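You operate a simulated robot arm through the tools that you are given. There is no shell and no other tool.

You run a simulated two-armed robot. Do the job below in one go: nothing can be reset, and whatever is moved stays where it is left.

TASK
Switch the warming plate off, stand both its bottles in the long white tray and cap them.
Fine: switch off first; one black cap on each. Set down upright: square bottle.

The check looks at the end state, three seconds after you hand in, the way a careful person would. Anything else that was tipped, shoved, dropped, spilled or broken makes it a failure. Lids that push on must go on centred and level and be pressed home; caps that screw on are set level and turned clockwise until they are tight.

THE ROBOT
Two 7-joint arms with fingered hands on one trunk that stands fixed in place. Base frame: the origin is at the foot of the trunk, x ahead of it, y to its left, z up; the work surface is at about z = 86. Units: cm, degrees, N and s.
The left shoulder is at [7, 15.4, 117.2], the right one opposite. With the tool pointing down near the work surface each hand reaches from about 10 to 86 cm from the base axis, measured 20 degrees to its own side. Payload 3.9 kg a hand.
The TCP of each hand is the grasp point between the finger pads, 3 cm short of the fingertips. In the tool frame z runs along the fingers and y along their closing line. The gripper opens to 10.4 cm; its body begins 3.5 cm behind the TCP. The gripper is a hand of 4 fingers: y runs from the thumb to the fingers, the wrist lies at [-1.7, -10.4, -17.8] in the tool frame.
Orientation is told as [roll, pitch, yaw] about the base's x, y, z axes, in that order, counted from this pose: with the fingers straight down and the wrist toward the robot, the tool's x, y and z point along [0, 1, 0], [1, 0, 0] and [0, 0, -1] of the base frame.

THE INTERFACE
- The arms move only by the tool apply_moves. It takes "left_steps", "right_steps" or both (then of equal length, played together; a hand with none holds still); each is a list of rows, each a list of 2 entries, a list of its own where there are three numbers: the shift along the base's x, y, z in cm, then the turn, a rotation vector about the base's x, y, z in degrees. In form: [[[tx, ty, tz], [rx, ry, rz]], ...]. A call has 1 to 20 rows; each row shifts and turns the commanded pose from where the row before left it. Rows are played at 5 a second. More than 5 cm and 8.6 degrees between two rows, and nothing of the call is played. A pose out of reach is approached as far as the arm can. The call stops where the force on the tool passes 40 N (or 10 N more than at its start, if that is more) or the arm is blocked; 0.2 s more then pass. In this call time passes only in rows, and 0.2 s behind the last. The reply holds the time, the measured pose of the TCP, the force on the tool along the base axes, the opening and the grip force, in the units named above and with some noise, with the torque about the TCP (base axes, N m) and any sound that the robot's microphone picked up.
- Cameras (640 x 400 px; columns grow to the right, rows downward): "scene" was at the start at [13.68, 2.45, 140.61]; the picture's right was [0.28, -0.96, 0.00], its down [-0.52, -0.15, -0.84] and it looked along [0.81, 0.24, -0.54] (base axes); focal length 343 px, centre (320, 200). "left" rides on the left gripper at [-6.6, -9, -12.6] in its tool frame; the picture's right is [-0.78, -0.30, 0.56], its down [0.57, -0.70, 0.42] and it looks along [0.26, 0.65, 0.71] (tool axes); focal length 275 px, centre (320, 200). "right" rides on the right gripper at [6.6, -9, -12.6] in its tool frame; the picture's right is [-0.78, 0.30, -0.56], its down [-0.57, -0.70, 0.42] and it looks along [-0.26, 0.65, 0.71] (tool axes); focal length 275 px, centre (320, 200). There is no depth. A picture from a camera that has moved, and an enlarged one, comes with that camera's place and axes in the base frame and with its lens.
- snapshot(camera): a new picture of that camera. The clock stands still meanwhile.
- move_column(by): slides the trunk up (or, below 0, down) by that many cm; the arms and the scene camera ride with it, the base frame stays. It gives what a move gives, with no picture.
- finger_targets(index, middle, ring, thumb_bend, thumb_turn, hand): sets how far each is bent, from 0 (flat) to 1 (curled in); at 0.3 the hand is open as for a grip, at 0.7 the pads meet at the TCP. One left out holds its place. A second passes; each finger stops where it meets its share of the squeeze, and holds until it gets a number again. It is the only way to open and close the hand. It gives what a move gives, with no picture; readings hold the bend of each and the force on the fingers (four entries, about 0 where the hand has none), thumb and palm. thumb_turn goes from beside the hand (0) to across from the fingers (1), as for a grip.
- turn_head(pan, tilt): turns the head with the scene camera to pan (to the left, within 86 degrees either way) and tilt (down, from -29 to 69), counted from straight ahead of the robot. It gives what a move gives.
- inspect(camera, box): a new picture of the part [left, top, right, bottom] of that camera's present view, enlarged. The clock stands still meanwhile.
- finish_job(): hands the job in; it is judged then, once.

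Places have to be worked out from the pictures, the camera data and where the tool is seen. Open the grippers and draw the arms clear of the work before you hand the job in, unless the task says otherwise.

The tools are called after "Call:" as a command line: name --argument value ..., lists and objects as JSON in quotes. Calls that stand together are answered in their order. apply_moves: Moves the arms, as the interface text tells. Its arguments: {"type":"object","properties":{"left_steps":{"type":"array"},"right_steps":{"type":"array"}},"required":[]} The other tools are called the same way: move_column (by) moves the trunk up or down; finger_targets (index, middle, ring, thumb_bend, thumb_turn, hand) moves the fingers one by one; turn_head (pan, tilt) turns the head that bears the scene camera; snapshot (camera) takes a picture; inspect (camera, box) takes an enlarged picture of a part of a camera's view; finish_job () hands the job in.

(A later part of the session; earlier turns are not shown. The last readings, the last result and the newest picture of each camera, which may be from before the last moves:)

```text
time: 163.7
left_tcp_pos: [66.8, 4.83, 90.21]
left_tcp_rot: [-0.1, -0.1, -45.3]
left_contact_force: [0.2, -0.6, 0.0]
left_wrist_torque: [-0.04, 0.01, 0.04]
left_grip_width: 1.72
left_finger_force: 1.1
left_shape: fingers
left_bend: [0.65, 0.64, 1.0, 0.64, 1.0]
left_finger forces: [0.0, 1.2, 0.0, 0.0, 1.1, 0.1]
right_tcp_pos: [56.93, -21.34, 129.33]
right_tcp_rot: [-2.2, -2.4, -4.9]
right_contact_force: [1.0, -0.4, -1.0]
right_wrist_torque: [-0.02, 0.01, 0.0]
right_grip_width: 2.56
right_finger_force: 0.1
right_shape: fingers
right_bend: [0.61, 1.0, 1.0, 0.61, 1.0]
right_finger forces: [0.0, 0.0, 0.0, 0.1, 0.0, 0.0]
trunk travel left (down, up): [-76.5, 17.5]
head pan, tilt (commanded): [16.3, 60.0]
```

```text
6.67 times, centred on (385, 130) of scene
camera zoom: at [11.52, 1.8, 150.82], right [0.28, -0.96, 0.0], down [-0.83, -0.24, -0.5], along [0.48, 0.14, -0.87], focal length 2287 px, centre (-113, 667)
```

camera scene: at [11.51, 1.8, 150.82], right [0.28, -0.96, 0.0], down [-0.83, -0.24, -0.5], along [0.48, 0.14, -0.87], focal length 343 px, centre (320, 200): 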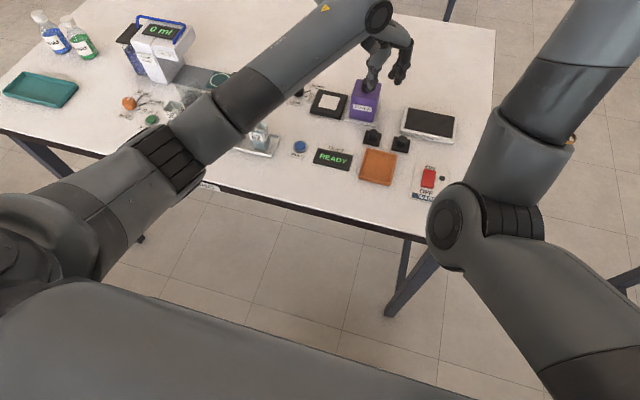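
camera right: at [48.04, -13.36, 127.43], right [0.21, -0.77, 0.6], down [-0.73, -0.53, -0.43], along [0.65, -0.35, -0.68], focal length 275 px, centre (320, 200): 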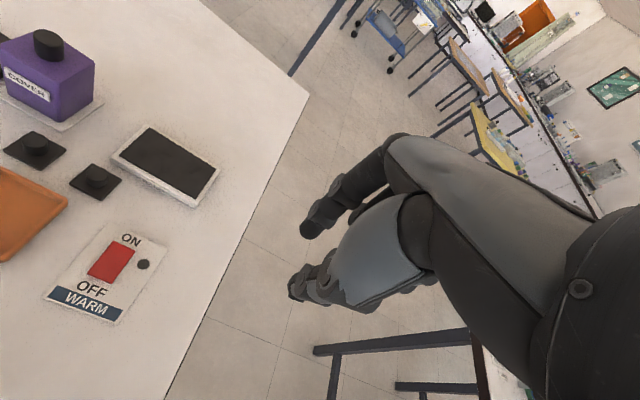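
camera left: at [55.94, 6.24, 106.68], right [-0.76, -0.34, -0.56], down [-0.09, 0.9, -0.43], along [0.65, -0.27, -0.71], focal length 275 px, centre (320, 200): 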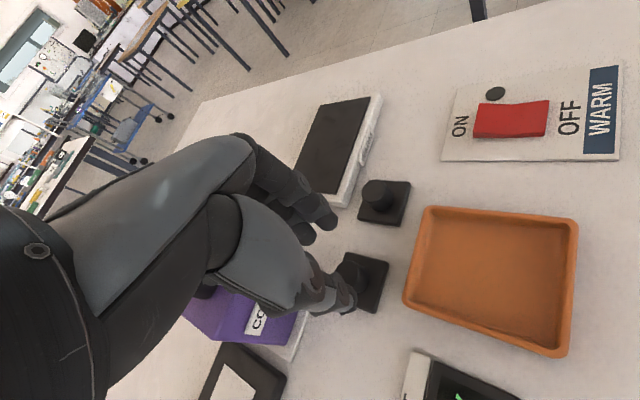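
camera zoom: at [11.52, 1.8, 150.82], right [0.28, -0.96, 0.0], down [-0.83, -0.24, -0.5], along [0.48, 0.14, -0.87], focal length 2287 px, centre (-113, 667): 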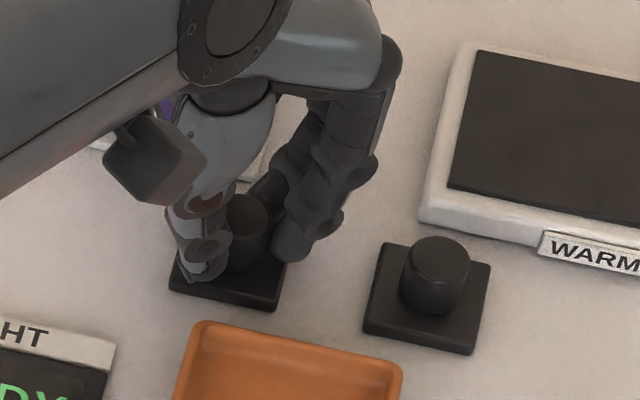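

Middle and thumb touch; index not yet. I close a bit more, index further.

Call:
finger_targets --hand "left" --index 0.69 --middle 0.66 --thumb_bend 0.67

Call:
inspect --camera "left" --box '[260, 160, 440, 330]'

Call:
inspect --camera "scene" --box '[350, 100, 420, 160]'

```text
time: 164.7
left_tcp_pos: [66.74, 4.7, 90.19]
left_tcp_rot: [0.0, -0.1, -45.3]
left_contact_force: [0.3, 0.7, 0.3]
left_wrist_torque: [0.02, 0.0, 0.03]
left_grip_width: 1.47
left_finger_force: 2.8
left_shape: fingers
left_bend: [0.67, 0.64, 1.0, 0.64, 1.0]
left_finger forces: [1.3, 1.8, 0.1, 0.1, 2.8, 0.0]
right_tcp_pos: [56.84, -21.4, 129.52]
right_tcp_rot: [-2.3, -2.4, -4.9]
right_contact_force: [0.0, 0.2, 0.8]
right_wrist_torque: [0.01, 0.02, -0.01]
right_grip_width: 2.61
right_finger_force: 0.1
right_shape: fingers
right_bend: [0.61, 1.0, 1.0, 0.61, 1.0]
right_finger forces: [0.0, 0.0, 0.0, 0.2, 0.0, 0.1]
trunk travel left (down, up): [-76.5, 17.5]
head pan, tilt (commanded): [16.3, 60.0]
```

```text
2.35 times, centred on (350, 245) of left
camera zoom: at [55.74, 6.44, 102.77], right [-0.76, -0.34, -0.56], down [-0.09, 0.9, -0.43], along [0.65, -0.27, -0.71], focal length 648 px, centre (249, 94)
```

zoom: 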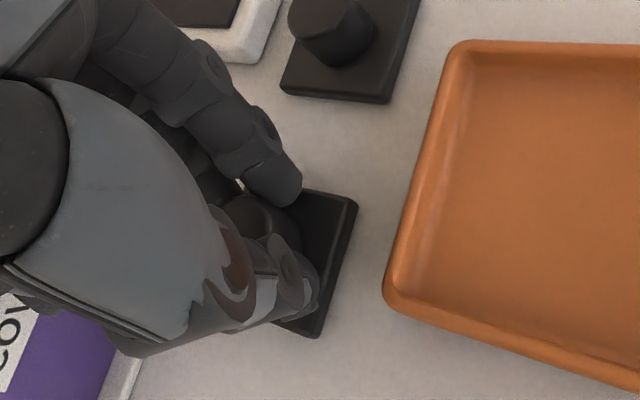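

```text
6.67 times, centred on (385, 130) of scene
camera zoom: at [11.52, 1.8, 150.82], right [0.28, -0.96, 0.0], down [-0.83, -0.24, -0.5], along [0.48, 0.14, -0.87], focal length 2287 px, centre (-113, 667)
```

zoom: 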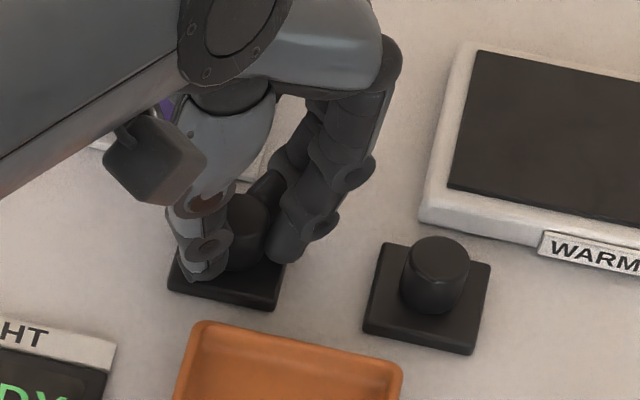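

All three fingers now hold the knob. I tighten a little more and lift the lid 1.5 cm to check it hangs level.

Call:
finger_targets --hand "left" --index 0.72 --middle 0.69 --thumb_bend 0.71

Call:
apply_moves --left_steps '[[[0, 0, 0.3], [0, 0, 0]], [[0, 0, 0.5], [0, 0, 0]], [[0, 0, 0.7], [0, 0, 0]], [[0, 0, 1.0], [0, 0, 0]], [[0, 0, 0], [0, 0, 0]]]'

Call:
inspect --camera "left" --box '[260, 160, 440, 330]'

Call:
inspect --camera "scene" --box '[350, 90, 420, 150]'

```text
time: 165.7
left_tcp_pos: [66.71, 4.81, 90.08]
left_tcp_rot: [0.0, -0.1, -45.4]
left_contact_force: [0.3, 1.0, 1.2]
left_wrist_torque: [0.0, -0.01, -0.04]
left_grip_width: 1.18
left_finger_force: 7.4
left_shape: fingers
left_bend: [0.71, 0.66, 1.0, 0.64, 1.0]
left_finger forces: [3.8, 4.3, 0.1, 0.0, 6.5, 0.0]
right_tcp_pos: [56.91, -21.38, 129.37]
right_tcp_rot: [-2.2, -2.3, -4.9]
right_contact_force: [0.3, 1.1, 0.2]
right_wrist_torque: [0.0, 0.02, 0.02]
right_grip_width: 2.59
right_finger_force: 0.0
right_shape: fingers
right_bend: [0.61, 1.0, 1.0, 0.61, 1.0]
right_finger forces: [0.0, 0.1, 0.0, 0.0, 0.0, 0.0]
trunk travel left (down, up): [-76.5, 17.5]
head pan, tilt (commanded): [16.3, 60.0]
```

```text
time: 166.9
left_tcp_pos: [66.83, 4.8, 92.68]
left_tcp_rot: [0.0, -0.1, -45.3]
left_contact_force: [0.2, 0.1, -0.7]
left_wrist_torque: [0.03, 0.0, -0.02]
left_grip_width: 1.15
left_finger_force: 6.8
left_shape: fingers
left_bend: [0.71, 0.66, 1.0, 0.64, 1.0]
left_finger forces: [3.7, 4.0, 0.0, 0.1, 6.4, 0.0]
right_tcp_pos: [56.94, -21.43, 129.58]
right_tcp_rot: [-2.2, -2.4, -4.9]
right_contact_force: [-0.5, 0.5, -0.2]
right_wrist_torque: [0.03, 0.02, 0.01]
right_grip_width: 2.59
right_finger_force: 0.0
right_shape: fingers
right_bend: [0.61, 1.0, 1.0, 0.61, 1.0]
right_finger forces: [0.0, 0.0, 0.0, 0.0, 0.0, 0.0]
trunk travel left (down, up): [-76.5, 17.5]
head pan, tilt (commanded): [16.3, 60.0]
```

```text
2.35 times, centred on (350, 245) of left
camera zoom: at [55.78, 6.52, 105.31], right [-0.76, -0.34, -0.56], down [-0.09, 0.9, -0.43], along [0.65, -0.27, -0.71], focal length 648 px, centre (249, 94)
```

zoom: 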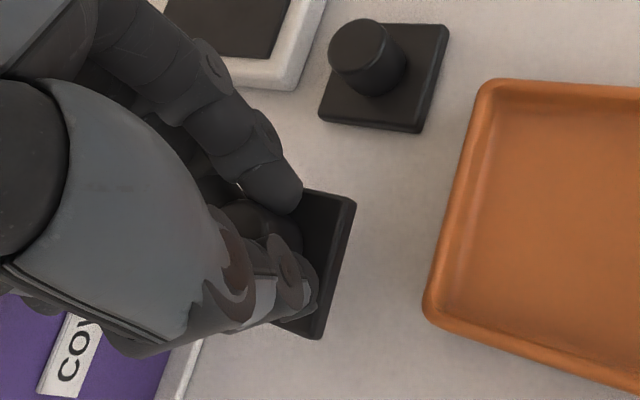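

```text
6.67 times, centred on (385, 120) of scene
camera zoom: at [11.53, 1.8, 150.81], right [0.28, -0.96, 0.0], down [-0.83, -0.24, -0.5], along [0.48, 0.14, -0.87], focal length 2287 px, centre (-113, 733)
```

zoom: 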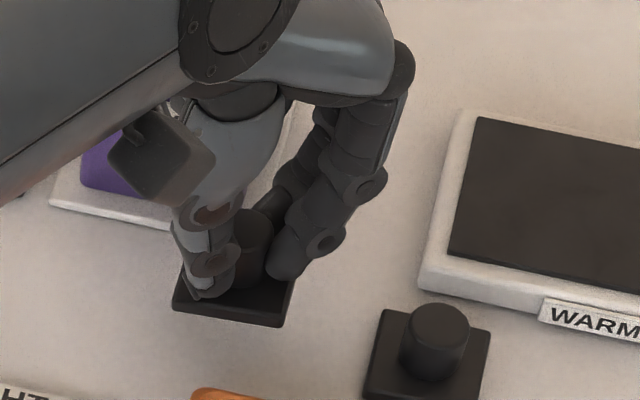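

The lid is lifted and level. In tool axes its centre is about (0.38,-0.25), i.e. TCP+(0.1,0.45) in base. I raise it and carry it slowly to above bottle 95 in the tray.

Call:
apply_moves --left_steps '[[[0, 0, 2], [0, 0, 0]], [[0, 0, 3], [0, 0, 0]], [[0, 0, 3], [0, 0, 0]], [[-0.2, 0.8, 3], [0, 0, 0]], [[-0.5, 1.6, 2], [0, 0, 0]], [[-0.6, 2.0, 0], [0, 0, 0]], [[-0.6, 2.0, 0], [0, 0, 0]], [[-0.6, 2.0, 0], [0, 0, 0]], [[-0.6, 2.0, 0], [0, 0, 0]], [[-0.6, 2.0, 0], [0, 0, 0]], [[-0.6, 2.0, 0], [0, 0, 0]], [[-0.6, 2.0, 0], [0, 0, 0]], [[-0.6, 2.0, 0], [0, 0, 0]], [[-0.6, 2.0, 0], [0, 0, 0]], [[0, 0, 0], [0, 0, 0]]]'

Call:
snapshot --camera "scene"

Call:
snapshot --camera "left"

```text
time: 170.1
left_tcp_pos: [60.67, 25.26, 105.53]
left_tcp_rot: [0.0, -0.1, -45.3]
left_contact_force: [-1.2, 1.3, 0.1]
left_wrist_torque: [0.04, 0.01, 0.04]
left_grip_width: 1.1
left_finger_force: 6.5
left_shape: fingers
left_bend: [0.71, 0.66, 1.0, 0.65, 1.0]
left_finger forces: [3.5, 4.2, 0.0, 0.0, 6.1, 0.0]
right_tcp_pos: [56.92, -21.46, 129.33]
right_tcp_rot: [-2.2, -2.5, -4.9]
right_contact_force: [0.4, 0.2, 0.3]
right_wrist_torque: [0.01, 0.01, 0.0]
right_grip_width: 2.58
right_finger_force: 0.0
right_shape: fingers
right_bend: [0.61, 1.0, 1.0, 0.61, 1.0]
right_finger forces: [0.0, 0.0, 0.1, 0.0, 0.0, 0.0]
trunk travel left (down, up): [-76.5, 17.5]
head pan, tilt (commanded): [16.3, 60.0]
```

```text
taken
camera scene: at [11.54, 1.77, 150.81], right [0.28, -0.96, 0.0], down [-0.83, -0.24, -0.5], along [0.48, 0.14, -0.87], focal length 343 px, centre (320, 200)
```

scene: 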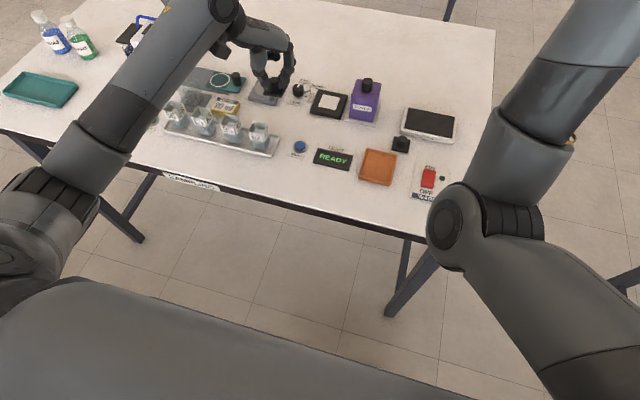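

```text
taken
camera left: at [49.56, 26.98, 118.21], right [-0.76, -0.34, -0.56], down [-0.09, 0.9, -0.43], along [0.65, -0.27, -0.71], focal length 275 px, centre (320, 200)
```

left: 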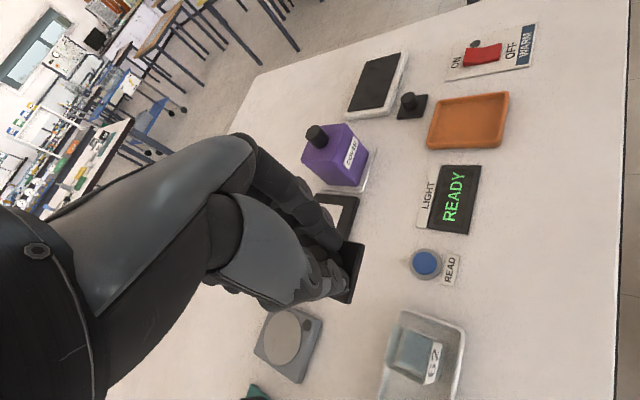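

Yaw -45° works here too. I zoom on bottle 62's rim from here, then continue toward bottle 95.

Call:
inspect --camera "left" --box '[370, 300, 470, 400]'

Call:
apply_moves --left_steps '[[[-0.5, 1.8, 0], [0, 0, 0]], [[-0.5, 1.8, 0], [0, 0, 0]], [[-0.5, 1.8, 0], [0, 0, 0]], [[-0.5, 1.8, 0], [0, 0, 0]], [[-0.5, 1.8, 0], [0, 0, 0]], [[-0.4, 1.6, 0], [0, 0, 0]], [[0, 0, 0], [0, 0, 0]], [[0, 0, 0], [0, 0, 0]]]'

Call:
snapshot --camera "left"

Call:
snapshot --camera "scene"

```text
4.00 times, centred on (420, 350) of left
camera zoom: at [49.56, 26.98, 118.21], right [-0.76, -0.34, -0.56], down [-0.09, 0.9, -0.43], along [0.65, -0.27, -0.71], focal length 1101 px, centre (-80, -400)
```

zoom: 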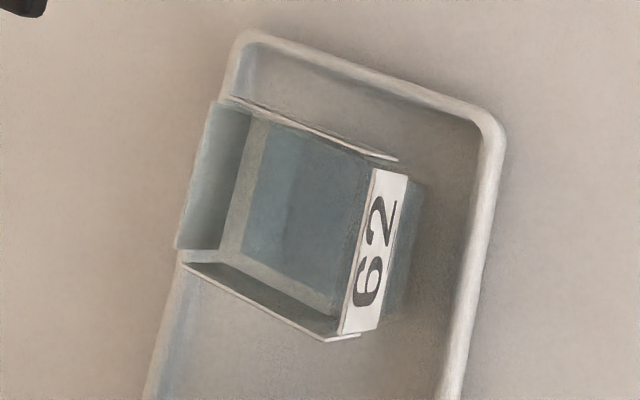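

```text
time: 171.9
left_tcp_pos: [57.69, 35.79, 105.54]
left_tcp_rot: [0.1, -0.1, -45.3]
left_contact_force: [-0.9, -0.2, 0.2]
left_wrist_torque: [0.01, 0.0, 0.02]
left_grip_width: 1.12
left_finger_force: 7.1
left_shape: fingers
left_bend: [0.71, 0.66, 1.0, 0.65, 1.0]
left_finger forces: [3.5, 4.2, 0.1, 0.0, 6.1, 0.0]
right_tcp_pos: [57.02, -21.34, 129.54]
right_tcp_rot: [-2.2, -2.4, -4.9]
right_contact_force: [-0.1, 0.0, -0.6]
right_wrist_torque: [0.02, 0.0, -0.01]
right_grip_width: 2.62
right_finger_force: 0.0
right_shape: fingers
right_bend: [0.61, 1.0, 1.0, 0.61, 1.0]
right_finger forces: [0.0, 0.1, 0.0, 0.0, 0.0, 0.0]
trunk travel left (down, up): [-76.5, 17.5]
head pan, tilt (commanded): [16.3, 60.0]
```

```text
taken
camera left: at [46.76, 37.49, 118.28], right [-0.76, -0.34, -0.56], down [-0.09, 0.9, -0.43], along [0.65, -0.27, -0.71], focal length 275 px, centre (320, 200)
```

left: 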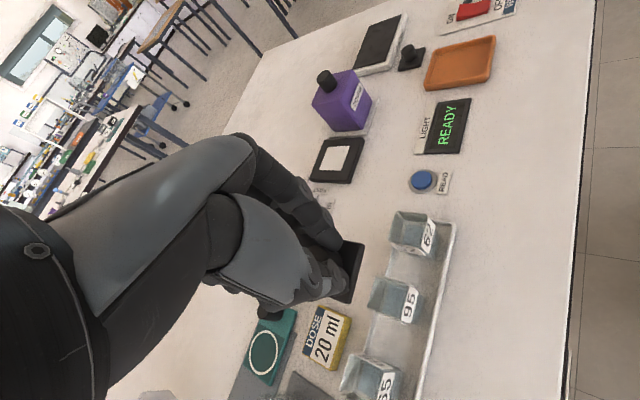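

```text
taken
camera scene: at [11.52, 1.81, 150.82], right [0.28, -0.96, 0.0], down [-0.83, -0.24, -0.5], along [0.48, 0.14, -0.87], focal length 343 px, centre (320, 200)
```

scene: 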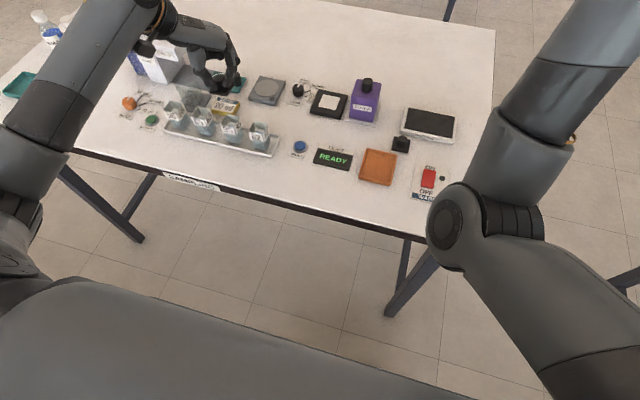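

I zoom on bottle 95's rim and the held lid from the hand camera, and on both from the head.

Call:
inspect --camera "left" --box '[350, 260, 440, 340]'

Call:
inspect --camera "left" --box '[320, 220, 400, 320]'

Call:
inspect --camera "scene" --box '[160, 50, 280, 160]'

```text
5.00 times, centred on (395, 300) of left
camera zoom: at [46.76, 37.49, 118.28], right [-0.76, -0.34, -0.56], down [-0.09, 0.9, -0.43], along [0.65, -0.27, -0.71], focal length 1376 px, centre (-55, -300)
```

zoom: 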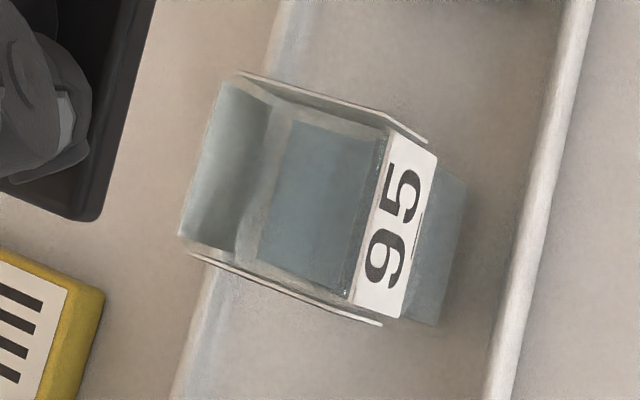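

```text
4.00 times, centred on (360, 270) of left
camera zoom: at [46.76, 37.49, 118.28], right [-0.76, -0.34, -0.56], down [-0.09, 0.9, -0.43], along [0.65, -0.27, -0.71], focal length 1101 px, centre (160, -80)
```

zoom: 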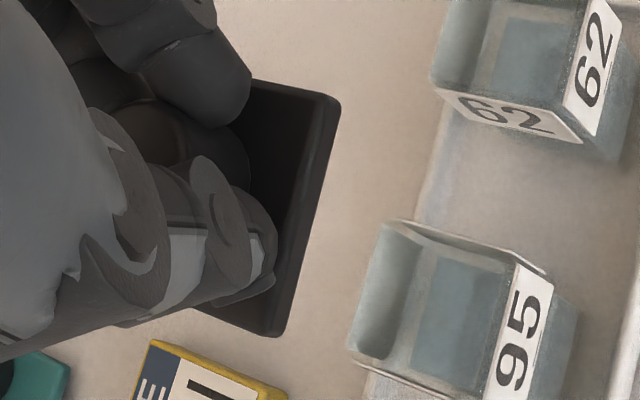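

```text
3.64 times, centred on (220, 105) of scene
camera zoom: at [11.52, 1.81, 150.82], right [0.28, -0.96, 0.0], down [-0.83, -0.24, -0.5], along [0.48, 0.14, -0.87], focal length 1247 px, centre (684, 546)
```

zoom: 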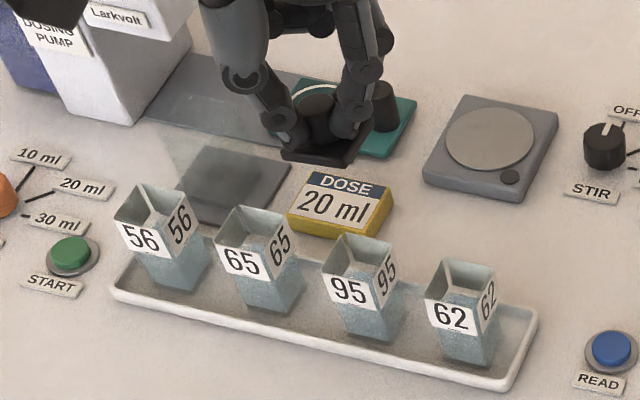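

Good views. I zoom tighter on the held lid's edges to fix its position and tilt in the hand.

Call:
inspect --camera "left" --box '[328, 232, 376, 312]'

Call:
inspect --camera "scene" --box '[200, 70, 250, 110]'

```text
5.00 times, centred on (352, 272) of left
camera zoom: at [46.76, 37.49, 118.28], right [-0.76, -0.34, -0.56], down [-0.09, 0.9, -0.43], along [0.65, -0.27, -0.71], focal length 1376 px, centre (160, -160)
```

zoom: 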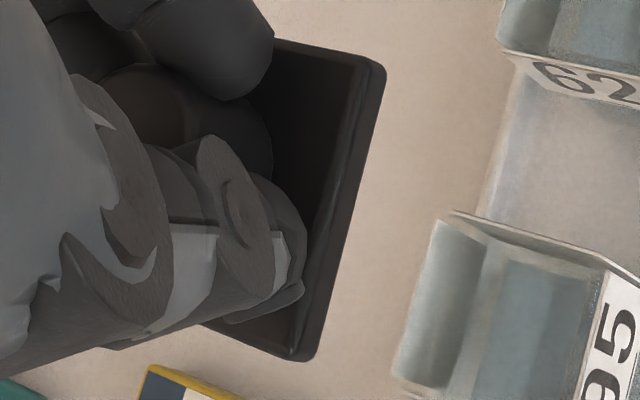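

```text
10.00 times, centred on (225, 90) of scene
camera zoom: at [11.52, 1.81, 150.82], right [0.28, -0.96, 0.0], down [-0.83, -0.24, -0.5], along [0.48, 0.14, -0.87], focal length 3430 px, centre (1270, 1300)
```

zoom: 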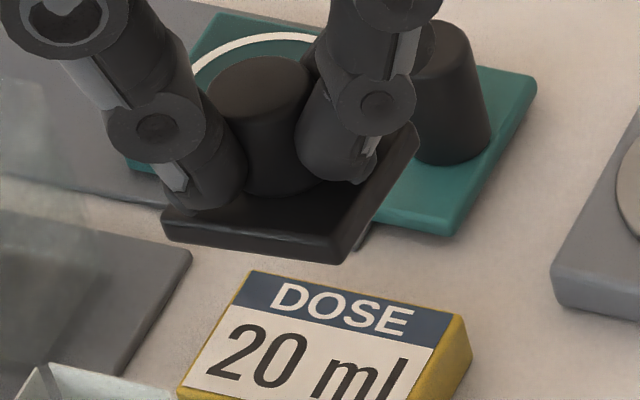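

I want the lid's tilt more precisely, so I zoom further from the head camera.

Call:
inspect --camera "scene" --box '[212, 80, 244, 100]'

Call:
inspect --camera "left" --box '[344, 236, 368, 306]'

```text
16.00 times, centred on (228, 90) of scene
camera zoom: at [11.52, 1.81, 150.82], right [0.28, -0.96, 0.0], down [-0.83, -0.24, -0.5], along [0.48, 0.14, -0.87], focal length 5488 px, centre (1792, 1960)
```

zoom: 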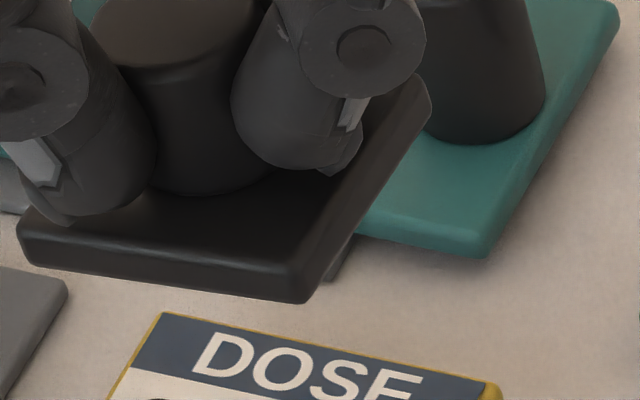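

```text
5.71 times, centred on (356, 271) of left
camera zoom: at [46.76, 37.49, 118.28], right [-0.76, -0.34, -0.56], down [-0.09, 0.9, -0.43], along [0.65, -0.27, -0.71], focal length 1573 px, centre (114, -206)
```

zoom: 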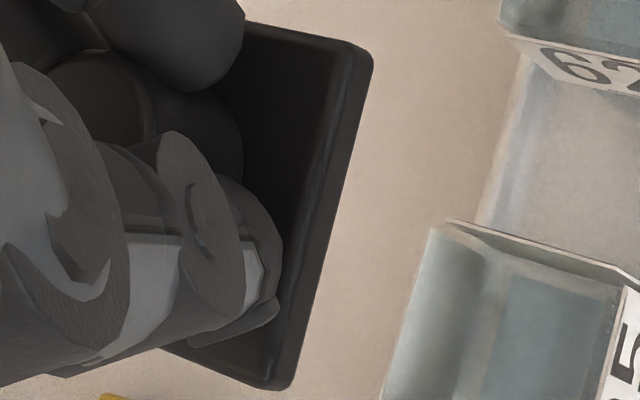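

The lid hangs tilted ~8° about the pinch axis (lower toward +tool-x). I rotate the hand by 8° about that axis to level the lid and check again.

Call:
apply_moves --left_steps '[[[0, 0, 0], [2.8, -2.85, 0]], [[0, 0, 0], [2.8, -2.85, 0]], [[0, 0, 0], [0, 0, 0]], [[0, 0, 0], [0, 0, 0]]]'

Call:
inspect --camera "scene" --box '[212, 80, 244, 100]'

Call:
inspect --camera "scene" --box '[180, 70, 270, 150]'

Call:
inspect --camera "left" --box '[328, 232, 376, 312]'

```text
time: 172.9
left_tcp_pos: [57.82, 35.87, 105.62]
left_tcp_rot: [8.0, 0.0, -45.4]
left_contact_force: [-0.1, 0.5, 0.2]
left_wrist_torque: [-0.01, 0.01, -0.02]
left_grip_width: 1.11
left_finger_force: 6.7
left_shape: fingers
left_bend: [0.71, 0.66, 1.0, 0.65, 1.0]
left_finger forces: [3.7, 4.3, 0.0, 0.0, 5.9, 0.0]
right_tcp_pos: [56.88, -21.22, 129.32]
right_tcp_rot: [-2.3, -2.4, -4.9]
right_contact_force: [-0.7, 1.0, -0.3]
right_wrist_torque: [0.0, -0.01, 0.03]
right_grip_width: 2.58
right_finger_force: 0.0
right_shape: fingers
right_bend: [0.61, 1.0, 1.0, 0.61, 1.0]
right_finger forces: [0.0, 0.0, 0.0, 0.0, 0.1, 0.0]
trunk travel left (down, up): [-76.5, 17.5]
head pan, tilt (commanded): [16.3, 60.0]
```

```text
16.00 times, centred on (228, 90) of scene
camera zoom: at [11.51, 1.82, 150.82], right [0.28, -0.96, 0.0], down [-0.83, -0.24, -0.5], along [0.48, 0.14, -0.87], focal length 5488 px, centre (1792, 1960)
```

zoom: 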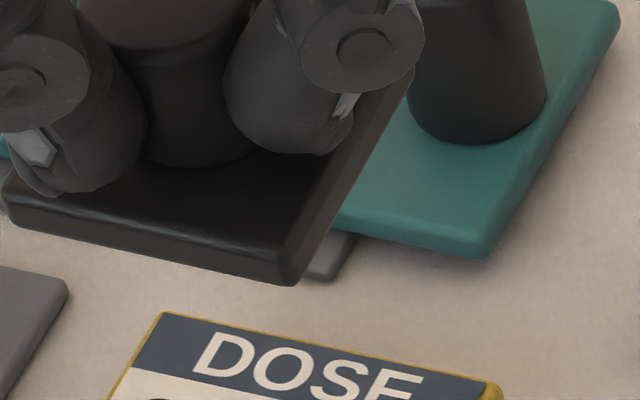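

```text
5.00 times, centred on (225, 110) of scene
camera zoom: at [11.51, 1.82, 150.82], right [0.28, -0.96, 0.0], down [-0.83, -0.24, -0.5], along [0.48, 0.14, -0.87], focal length 1715 px, centre (795, 650)
```

zoom: 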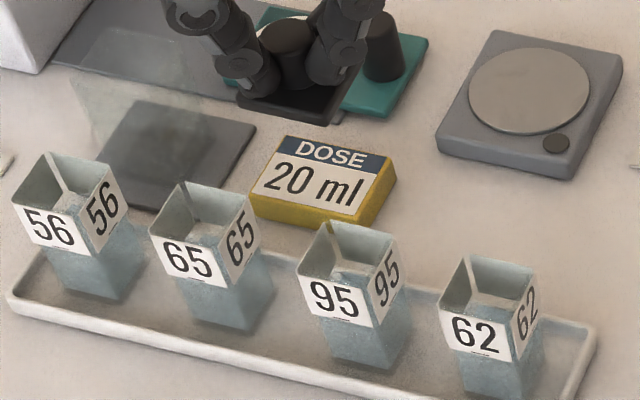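

```text
5.00 times, centred on (352, 272) of left
camera zoom: at [45.62, 36.34, 117.28], right [-0.7, -0.28, -0.66], down [-0.05, 0.94, -0.34], along [0.71, -0.21, -0.67], focal length 1376 px, centre (160, -160)
```

zoom: 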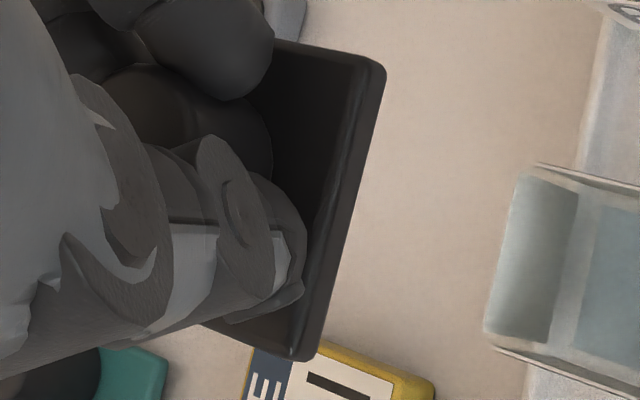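

The near edge now looks level. I zoom further to check the lid's right edge slope as well.

Call:
inspect --camera "scene" --box '[222, 82, 238, 100]'

Call:
inspect --camera "scene" --box '[210, 86, 230, 98]'

```text
16.00 times, centred on (230, 91) of scene
camera zoom: at [11.51, 1.82, 150.82], right [0.28, -0.96, 0.0], down [-0.83, -0.24, -0.5], along [0.48, 0.14, -0.87], focal length 5488 px, centre (1760, 1944)
```

zoom: 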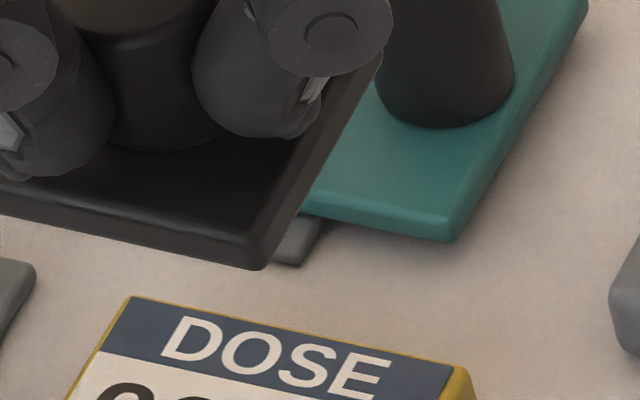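

```text
16.00 times, centred on (220, 92) of scene
camera zoom: at [11.51, 1.82, 150.82], right [0.28, -0.96, 0.0], down [-0.83, -0.24, -0.5], along [0.48, 0.14, -0.87], focal length 5488 px, centre (1920, 1928)
```

zoom: 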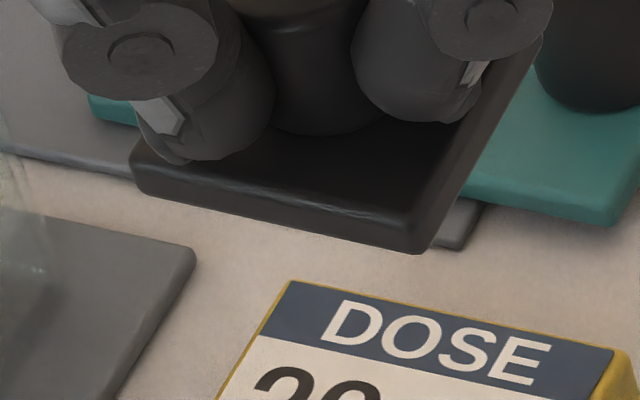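

The lid is now level (edges match a level square at yaw≈0). Lid centre ≈ (58.4,36.6) vs bottle ≈ (57.6,36.4): I shift by (-0.84,-0.18) and descend to ~2 cm above the rim to check at close range.

Call:
apply_moves --left_steps '[[[-0.42, -0.09, -1], [0, 0, 0]], [[-0.42, -0.09, -1.5], [0, 0, 0]], [[0, 0, -1.5], [0, 0, 0]], [[0, 0, -1.5], [0, 0, 0]], [[0, 0, -1.0], [0, 0, 0]], [[0, 0, 0], [0, 0, 0]], [[0, 0, 0], [0, 0, 0]]]'

Call:
inspect --camera "scene" --box '[195, 90, 255, 140]'

Call:
snapshot --camera "left"

Call:
inspect --camera "left" --box '[310, 210, 430, 330]'

```text
time: 174.5
left_tcp_pos: [57.0, 35.77, 99.22]
left_tcp_rot: [8.0, -0.1, -45.4]
left_contact_force: [-0.5, -0.3, 1.1]
left_wrist_torque: [-0.02, -0.01, -0.01]
left_grip_width: 1.09
left_finger_force: 6.9
left_shape: fingers
left_bend: [0.71, 0.66, 1.0, 0.65, 1.0]
left_finger forces: [3.5, 4.3, 0.1, 0.1, 5.9, 0.0]
right_tcp_pos: [56.96, -21.28, 129.54]
right_tcp_rot: [-2.2, -2.4, -4.9]
right_contact_force: [-0.3, -0.1, 0.2]
right_wrist_torque: [0.01, -0.01, 0.01]
right_grip_width: 2.57
right_finger_force: 0.0
right_shape: fingers
right_bend: [0.61, 1.0, 1.0, 0.61, 1.0]
right_finger forces: [0.0, 0.1, 0.1, 0.0, 0.0, 0.0]
trunk travel left (down, up): [-76.5, 17.5]
head pan, tilt (commanded): [16.3, 60.0]
```

```text
8.00 times, centred on (225, 115) of scene
camera zoom: at [11.51, 1.82, 150.82], right [0.28, -0.96, 0.0], down [-0.83, -0.24, -0.5], along [0.48, 0.14, -0.87], focal length 2744 px, centre (1080, 880)
```

zoom: 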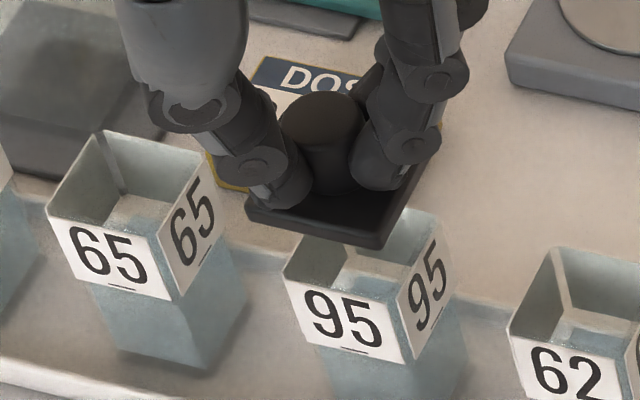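

```text
taken
camera left: at [44.77, 36.19, 110.76], right [-0.7, -0.28, -0.66], down [-0.05, 0.94, -0.34], along [0.71, -0.21, -0.67], focal length 275 px, centre (320, 200)
```

left: 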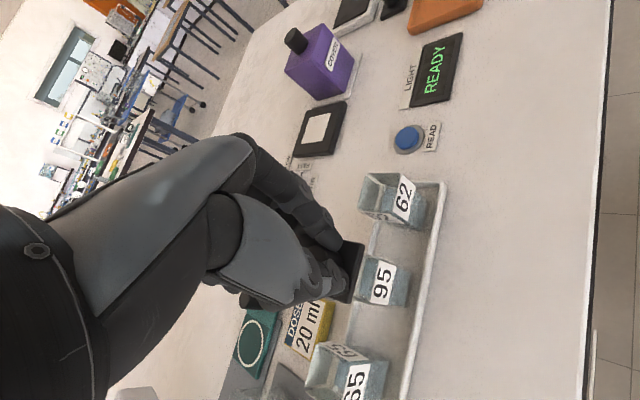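

```text
3.33 times, centred on (370, 270) of left
camera zoom: at [44.77, 36.19, 110.76], right [-0.7, -0.28, -0.66], down [-0.05, 0.94, -0.34], along [0.71, -0.21, -0.67], focal length 918 px, centre (153, -33)
```

zoom: 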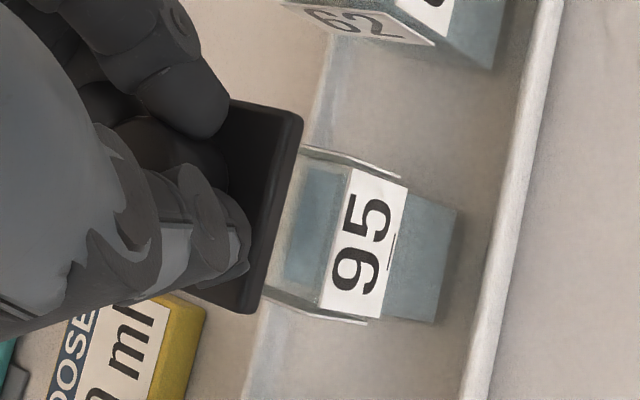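

I zoom closer from the head camera on the lid-bottle pair for a precise relative offset.

Call:
inspect --camera "scene" --box '[206, 100, 246, 125]'

Call:
inspect --camera "left" --box '[335, 235, 395, 310]'

```text
16.00 times, centred on (226, 112) of scene
camera zoom: at [11.51, 1.82, 150.82], right [0.28, -0.96, 0.0], down [-0.83, -0.24, -0.5], along [0.48, 0.14, -0.87], focal length 5488 px, centre (1824, 1600)
```

zoom: 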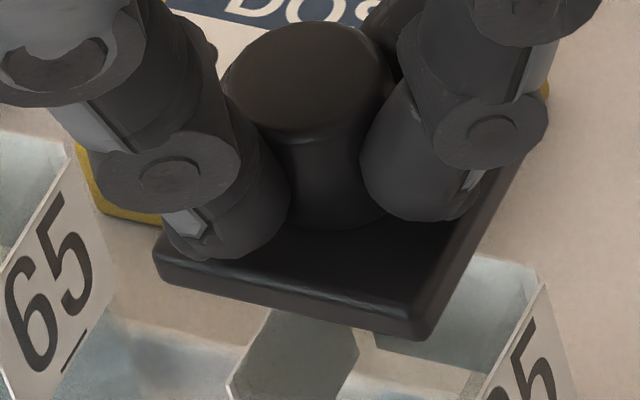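

```text
5.33 times, centred on (365, 272) of left
camera zoom: at [44.77, 36.19, 110.76], right [-0.7, -0.28, -0.66], down [-0.05, 0.94, -0.34], along [0.71, -0.21, -0.67], focal length 1468 px, centre (80, -187)
```

zoom: 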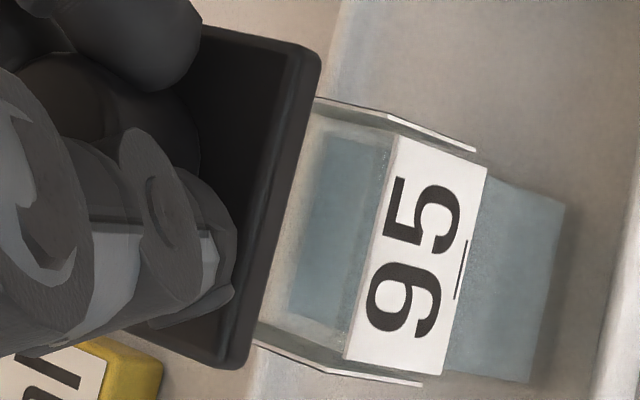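

Both cameras agree the lid should move about (+0.13,+0.17). I apply that and descend to ~0.8 cm above the rim.

Call:
apply_moves --left_steps '[[[0.13, 0.17, -0.5], [0, 0, 0]], [[0, 0, -0.6], [0, 0, 0]], [[0, 0, -0.5], [0, 0, 0]], [[0, 0, 0], [0, 0, 0]], [[0, 0, 0], [0, 0, 0]]]'

Call:
inspect --camera "scene" --box '[206, 104, 246, 129]'

Call:
inspect --camera "left" --box '[335, 235, 395, 310]'

```text
time: 175.7
left_tcp_pos: [57.12, 35.82, 97.57]
left_tcp_rot: [8.0, -0.1, -45.3]
left_contact_force: [0.4, 0.6, 0.0]
left_wrist_torque: [-0.01, 0.02, -0.02]
left_grip_width: 1.09
left_finger_force: 7.2
left_shape: fingers
left_bend: [0.71, 0.66, 1.0, 0.65, 1.0]
left_finger forces: [3.5, 4.3, 0.1, 0.0, 5.9, 0.0]
right_tcp_pos: [56.93, -21.43, 129.39]
right_tcp_rot: [-2.2, -2.4, -4.9]
right_contact_force: [1.1, -0.1, -0.2]
right_wrist_torque: [0.02, -0.01, -0.02]
right_grip_width: 2.59
right_finger_force: 0.0
right_shape: fingers
right_bend: [0.61, 1.0, 1.0, 0.61, 1.0]
right_finger forces: [0.0, 0.0, 0.0, 0.0, 0.0, 0.1]
trunk travel left (down, up): [-76.5, 17.5]
head pan, tilt (commanded): [16.3, 60.0]
```

```text
16.00 times, centred on (226, 116) of scene
camera zoom: at [11.51, 1.82, 150.82], right [0.28, -0.96, 0.0], down [-0.83, -0.24, -0.5], along [0.48, 0.14, -0.87], focal length 5488 px, centre (1824, 1536)
```

zoom: 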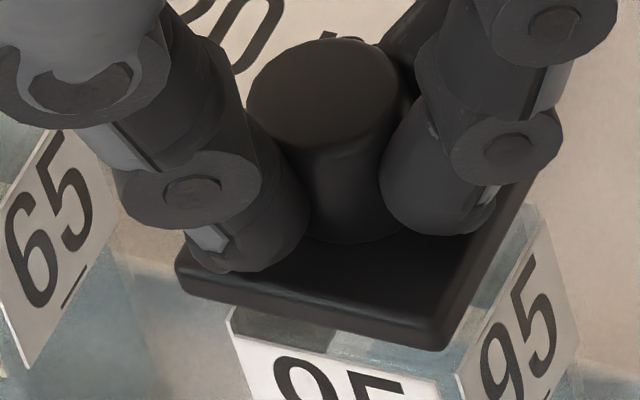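

```text
5.33 times, centred on (365, 272) of left
camera zoom: at [44.85, 36.36, 109.15], right [-0.7, -0.28, -0.66], down [-0.05, 0.94, -0.34], along [0.71, -0.21, -0.67], focal length 1468 px, centre (80, -187)
```

zoom: 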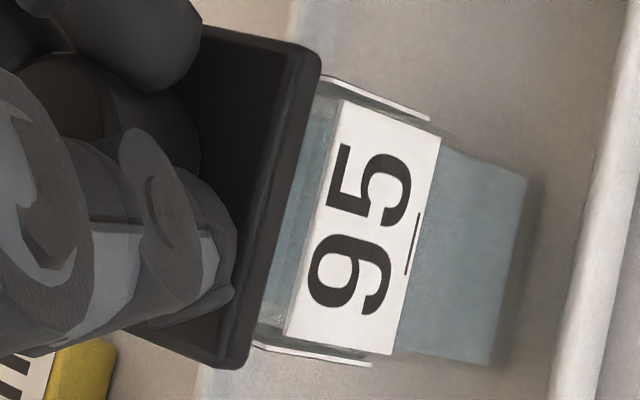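

Alignment is now within ~0.1 cm from both cameras. I make a tiny correction and descend in small steps, watching the force.

Call:
apply_moves --left_steps '[[[0.06, 0.03, -0.2], [0, 0, 0]], [[0, 0, -0.15], [0, 0, 0]], [[0, 0, -0.15], [0, 0, 0]], [[0, 0, 0], [0, 0, 0]]]'

Call:
apply_moves --left_steps '[[[0, 0, -0.15], [0, 0, 0]], [[0, 0, -0.1], [0, 0, 0]], [[0, 0, 0], [0, 0, 0]]]'

Call:
inspect --camera "scene" --box '[206, 106, 246, 131]'

```text
time: 176.7
left_tcp_pos: [57.05, 35.82, 97.02]
left_tcp_rot: [8.1, -0.1, -45.3]
left_contact_force: [0.0, -0.5, 0.1]
left_wrist_torque: [0.01, 0.01, -0.02]
left_grip_width: 1.07
left_finger_force: 6.5
left_shape: fingers
left_bend: [0.71, 0.66, 1.0, 0.65, 1.0]
left_finger forces: [3.5, 4.3, 0.1, 0.0, 5.9, 0.0]
right_tcp_pos: [56.95, -21.35, 129.45]
right_tcp_rot: [-2.2, -2.4, -4.9]
right_contact_force: [-0.3, 0.2, -0.3]
right_wrist_torque: [-0.01, -0.01, -0.02]
right_grip_width: 2.59
right_finger_force: 0.0
right_shape: fingers
right_bend: [0.61, 1.0, 1.0, 0.61, 1.0]
right_finger forces: [0.1, 0.0, 0.1, 0.1, 0.0, 0.0]
trunk travel left (down, up): [-76.5, 17.5]
head pan, tilt (commanded): [16.3, 60.0]
```

```text
time: 177.5
left_tcp_pos: [57.08, 35.85, 96.78]
left_tcp_rot: [8.0, -0.1, -45.4]
left_contact_force: [0.6, -0.1, 0.2]
left_wrist_torque: [-0.01, 0.0, -0.01]
left_grip_width: 1.06
left_finger_force: 6.7
left_shape: fingers
left_bend: [0.71, 0.66, 1.0, 0.65, 1.0]
left_finger forces: [3.5, 4.3, 0.1, 0.0, 5.9, 0.1]
right_tcp_pos: [56.94, -21.36, 129.5]
right_tcp_rot: [-2.2, -2.4, -4.9]
right_contact_force: [-0.4, -0.3, 0.3]
right_wrist_torque: [-0.02, -0.02, 0.02]
right_grip_width: 2.6
right_finger_force: 0.2
right_shape: fingers
right_bend: [0.61, 1.0, 1.0, 0.61, 1.0]
right_finger forces: [0.0, 0.0, 0.0, 0.0, 0.1, 0.1]
trunk travel left (down, up): [-76.5, 17.5]
head pan, tilt (commanded): [16.3, 60.0]
```

```text
16.00 times, centred on (226, 118) of scene
camera zoom: at [11.51, 1.81, 150.82], right [0.28, -0.96, 0.0], down [-0.83, -0.24, -0.5], along [0.48, 0.14, -0.87], focal length 5488 px, centre (1824, 1504)
```

zoom: 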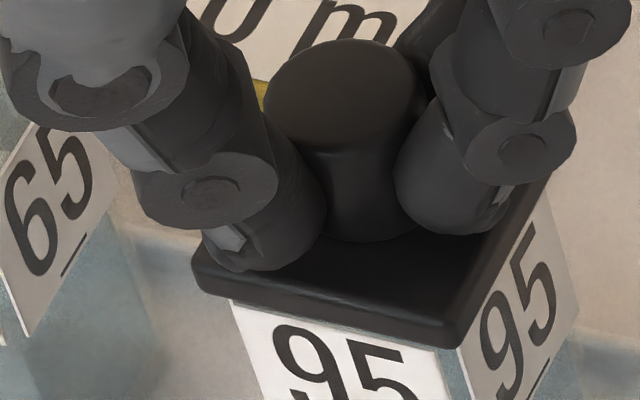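

Nearly on the rim and well centred (overhang symmetric within ~0.1 cm). I continue down in 0.1 cm steps until it touches.

Call:
apply_moves --left_steps '[[[0, -0.05, -0.1], [0, 0, 0]], [[0, 0, -0.1], [0, 0, 0]], [[0, 0, 0], [0, 0, 0]]]'

Call:
apply_moves --left_steps '[[[0, 0, -0.1], [0, 0, 0]], [[0, 0, 0], [0, 0, 0]]]'

Call:
inspect --camera "scene" --box '[206, 106, 246, 131]'

```text
time: 178.3
left_tcp_pos: [57.2, 35.85, 96.76]
left_tcp_rot: [8.1, -0.2, -45.2]
left_contact_force: [0.6, -0.3, 7.0]
left_wrist_torque: [0.05, 0.02, 0.03]
left_grip_width: 1.09
left_finger_force: 8.8
left_shape: fingers
left_bend: [0.71, 0.66, 1.0, 0.65, 1.0]
left_finger forces: [3.0, 5.0, 0.1, 0.1, 9.1, 0.0]
right_tcp_pos: [56.96, -21.39, 129.45]
right_tcp_rot: [-2.1, -2.4, -4.9]
right_contact_force: [-0.1, -0.6, -0.6]
right_wrist_torque: [-0.01, -0.02, -0.02]
right_grip_width: 2.57
right_finger_force: 0.0
right_shape: fingers
right_bend: [0.61, 1.0, 1.0, 0.61, 1.0]
right_finger forces: [0.1, 0.0, 0.1, 0.0, 0.0, 0.0]
trunk travel left (down, up): [-76.5, 17.5]
head pan, tilt (commanded): [16.3, 60.0]
```

```text
time: 178.9
left_tcp_pos: [57.07, 35.74, 96.78]
left_tcp_rot: [8.1, -0.2, -45.3]
left_contact_force: [0.6, 0.8, 13.3]
left_wrist_torque: [0.16, 0.08, 0.03]
left_grip_width: 1.04
left_finger_force: 11.5
left_shape: fingers
left_bend: [0.72, 0.65, 1.0, 0.65, 1.0]
left_finger forces: [2.8, 6.0, 0.0, 0.0, 14.2, 0.1]
right_tcp_pos: [56.72, -21.47, 129.42]
right_tcp_rot: [-2.2, -2.5, -4.9]
right_contact_force: [0.3, 0.2, 0.2]
right_wrist_torque: [0.01, -0.02, -0.01]
right_grip_width: 2.59
right_finger_force: 0.0
right_shape: fingers
right_bend: [0.61, 1.0, 1.0, 0.61, 1.0]
right_finger forces: [0.1, 0.0, 0.1, 0.0, 0.1, 0.1]
trunk travel left (down, up): [-76.5, 17.5]
head pan, tilt (commanded): [16.3, 60.0]
```

```text
16.00 times, centred on (226, 118) of scene
camera zoom: at [11.33, 1.71, 150.84], right [0.28, -0.96, 0.0], down [-0.83, -0.24, -0.5], along [0.48, 0.14, -0.87], focal length 5488 px, centre (1824, 1504)
```

zoom: 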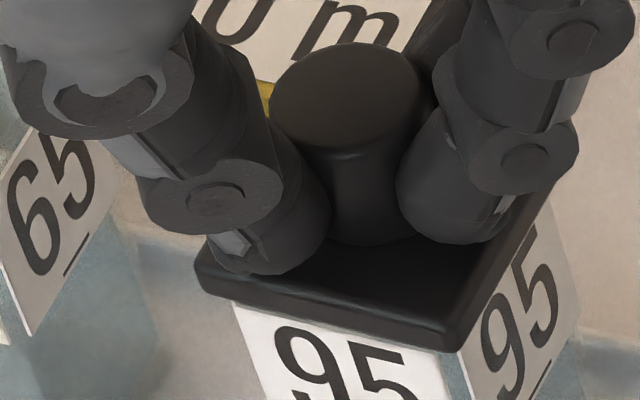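

The lid rests on the rim (13 N, thumb loaded). I ease off the preload before releasing.

Call:
apply_moves --left_steps '[[[0, 0, 0.15], [0, 0, 0]], [[0, 0, 0.1], [0, 0, 0]], [[0, 0, 0], [0, 0, 0]]]'

Call:
inspect --camera "scene" --box '[206, 106, 246, 131]'

Call:
inspect --camera "left" --box '[335, 225, 395, 300]'

```text
time: 179.7
left_tcp_pos: [57.05, 35.77, 96.77]
left_tcp_rot: [7.9, -0.1, -45.3]
left_contact_force: [0.7, 0.3, 4.9]
left_wrist_torque: [0.08, -0.01, 0.0]
left_grip_width: 1.05
left_finger_force: 8.8
left_shape: fingers
left_bend: [0.72, 0.65, 1.0, 0.65, 1.0]
left_finger forces: [3.1, 5.5, 0.1, 0.1, 8.6, 0.1]
right_tcp_pos: [56.94, -21.33, 129.4]
right_tcp_rot: [-2.1, -2.4, -4.9]
right_contact_force: [0.9, 0.6, 0.2]
right_wrist_torque: [-0.02, 0.01, 0.03]
right_grip_width: 2.61
right_finger_force: 0.1
right_shape: fingers
right_bend: [0.61, 1.0, 1.0, 0.61, 1.0]
right_finger forces: [0.0, 0.1, 0.1, 0.0, 0.0, 0.0]
trunk travel left (down, up): [-76.5, 17.5]
head pan, tilt (commanded): [16.3, 60.0]
```

```text
16.00 times, centred on (226, 118) of scene
camera zoom: at [11.43, 1.78, 150.82], right [0.28, -0.96, 0.0], down [-0.83, -0.24, -0.5], along [0.48, 0.14, -0.87], focal length 5488 px, centre (1824, 1504)
```

zoom: 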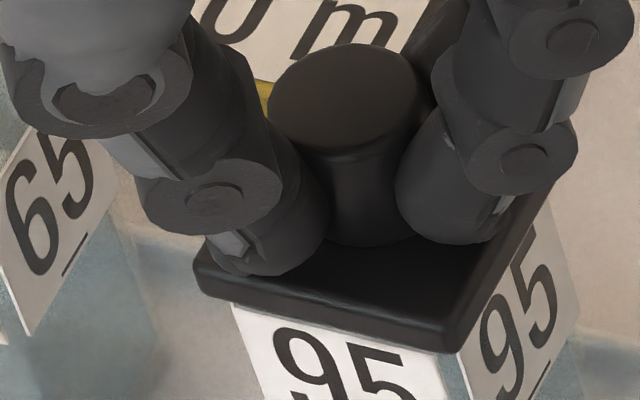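

```text
5.33 times, centred on (365, 262) of left
camera zoom: at [44.87, 36.27, 108.36], right [-0.7, -0.28, -0.66], down [-0.05, 0.94, -0.34], along [0.71, -0.21, -0.67], focal length 1468 px, centre (80, -133)
```

zoom: 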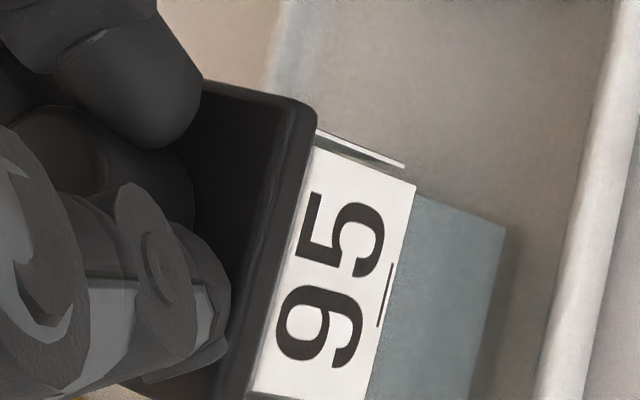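

Preload is down to ~5 N and the lid sits level and square on the rim. I open the fingers gently.

Call:
finger_targets --hand "left" --index 0.66 --middle 0.62 --thumb_bend 0.61

Call:
inspect --camera "scene" --box '[206, 106, 246, 131]'

```text
time: 180.7
left_tcp_pos: [57.04, 35.77, 96.98]
left_tcp_rot: [8.0, -0.1, -45.4]
left_contact_force: [-1.3, -0.1, 4.1]
left_wrist_torque: [-0.03, 0.04, -0.02]
left_grip_width: 1.53
left_finger_force: 2.2
left_shape: fingers
left_bend: [0.69, 0.62, 1.0, 0.61, 1.0]
left_finger forces: [4.5, 0.0, 0.0, 0.1, 0.0, 0.0]
right_tcp_pos: [56.73, -21.34, 129.42]
right_tcp_rot: [-2.3, -2.6, -4.9]
right_contact_force: [-0.7, 0.7, -0.3]
right_wrist_torque: [-0.02, -0.01, 0.02]
right_grip_width: 2.59
right_finger_force: 0.1
right_shape: fingers
right_bend: [0.61, 1.0, 1.0, 0.61, 1.0]
right_finger forces: [0.0, 0.0, 0.0, 0.0, 0.0, 0.1]
trunk travel left (down, up): [-76.5, 17.5]
head pan, tilt (commanded): [16.3, 60.0]
```

```text
16.00 times, centred on (226, 118) of scene
camera zoom: at [11.41, 1.78, 150.82], right [0.28, -0.96, 0.0], down [-0.83, -0.24, -0.5], along [0.48, 0.14, -0.87], focal length 5488 px, centre (1824, 1504)
```

zoom: 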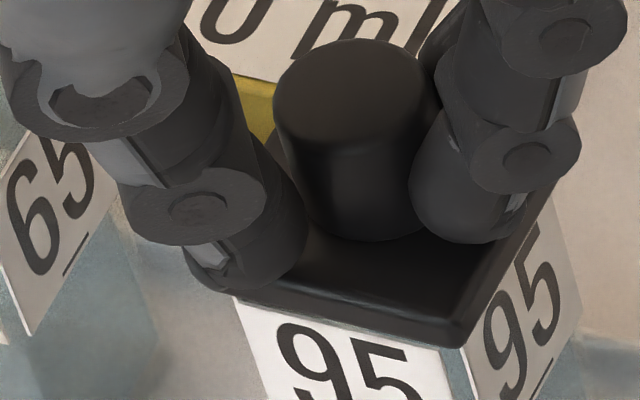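

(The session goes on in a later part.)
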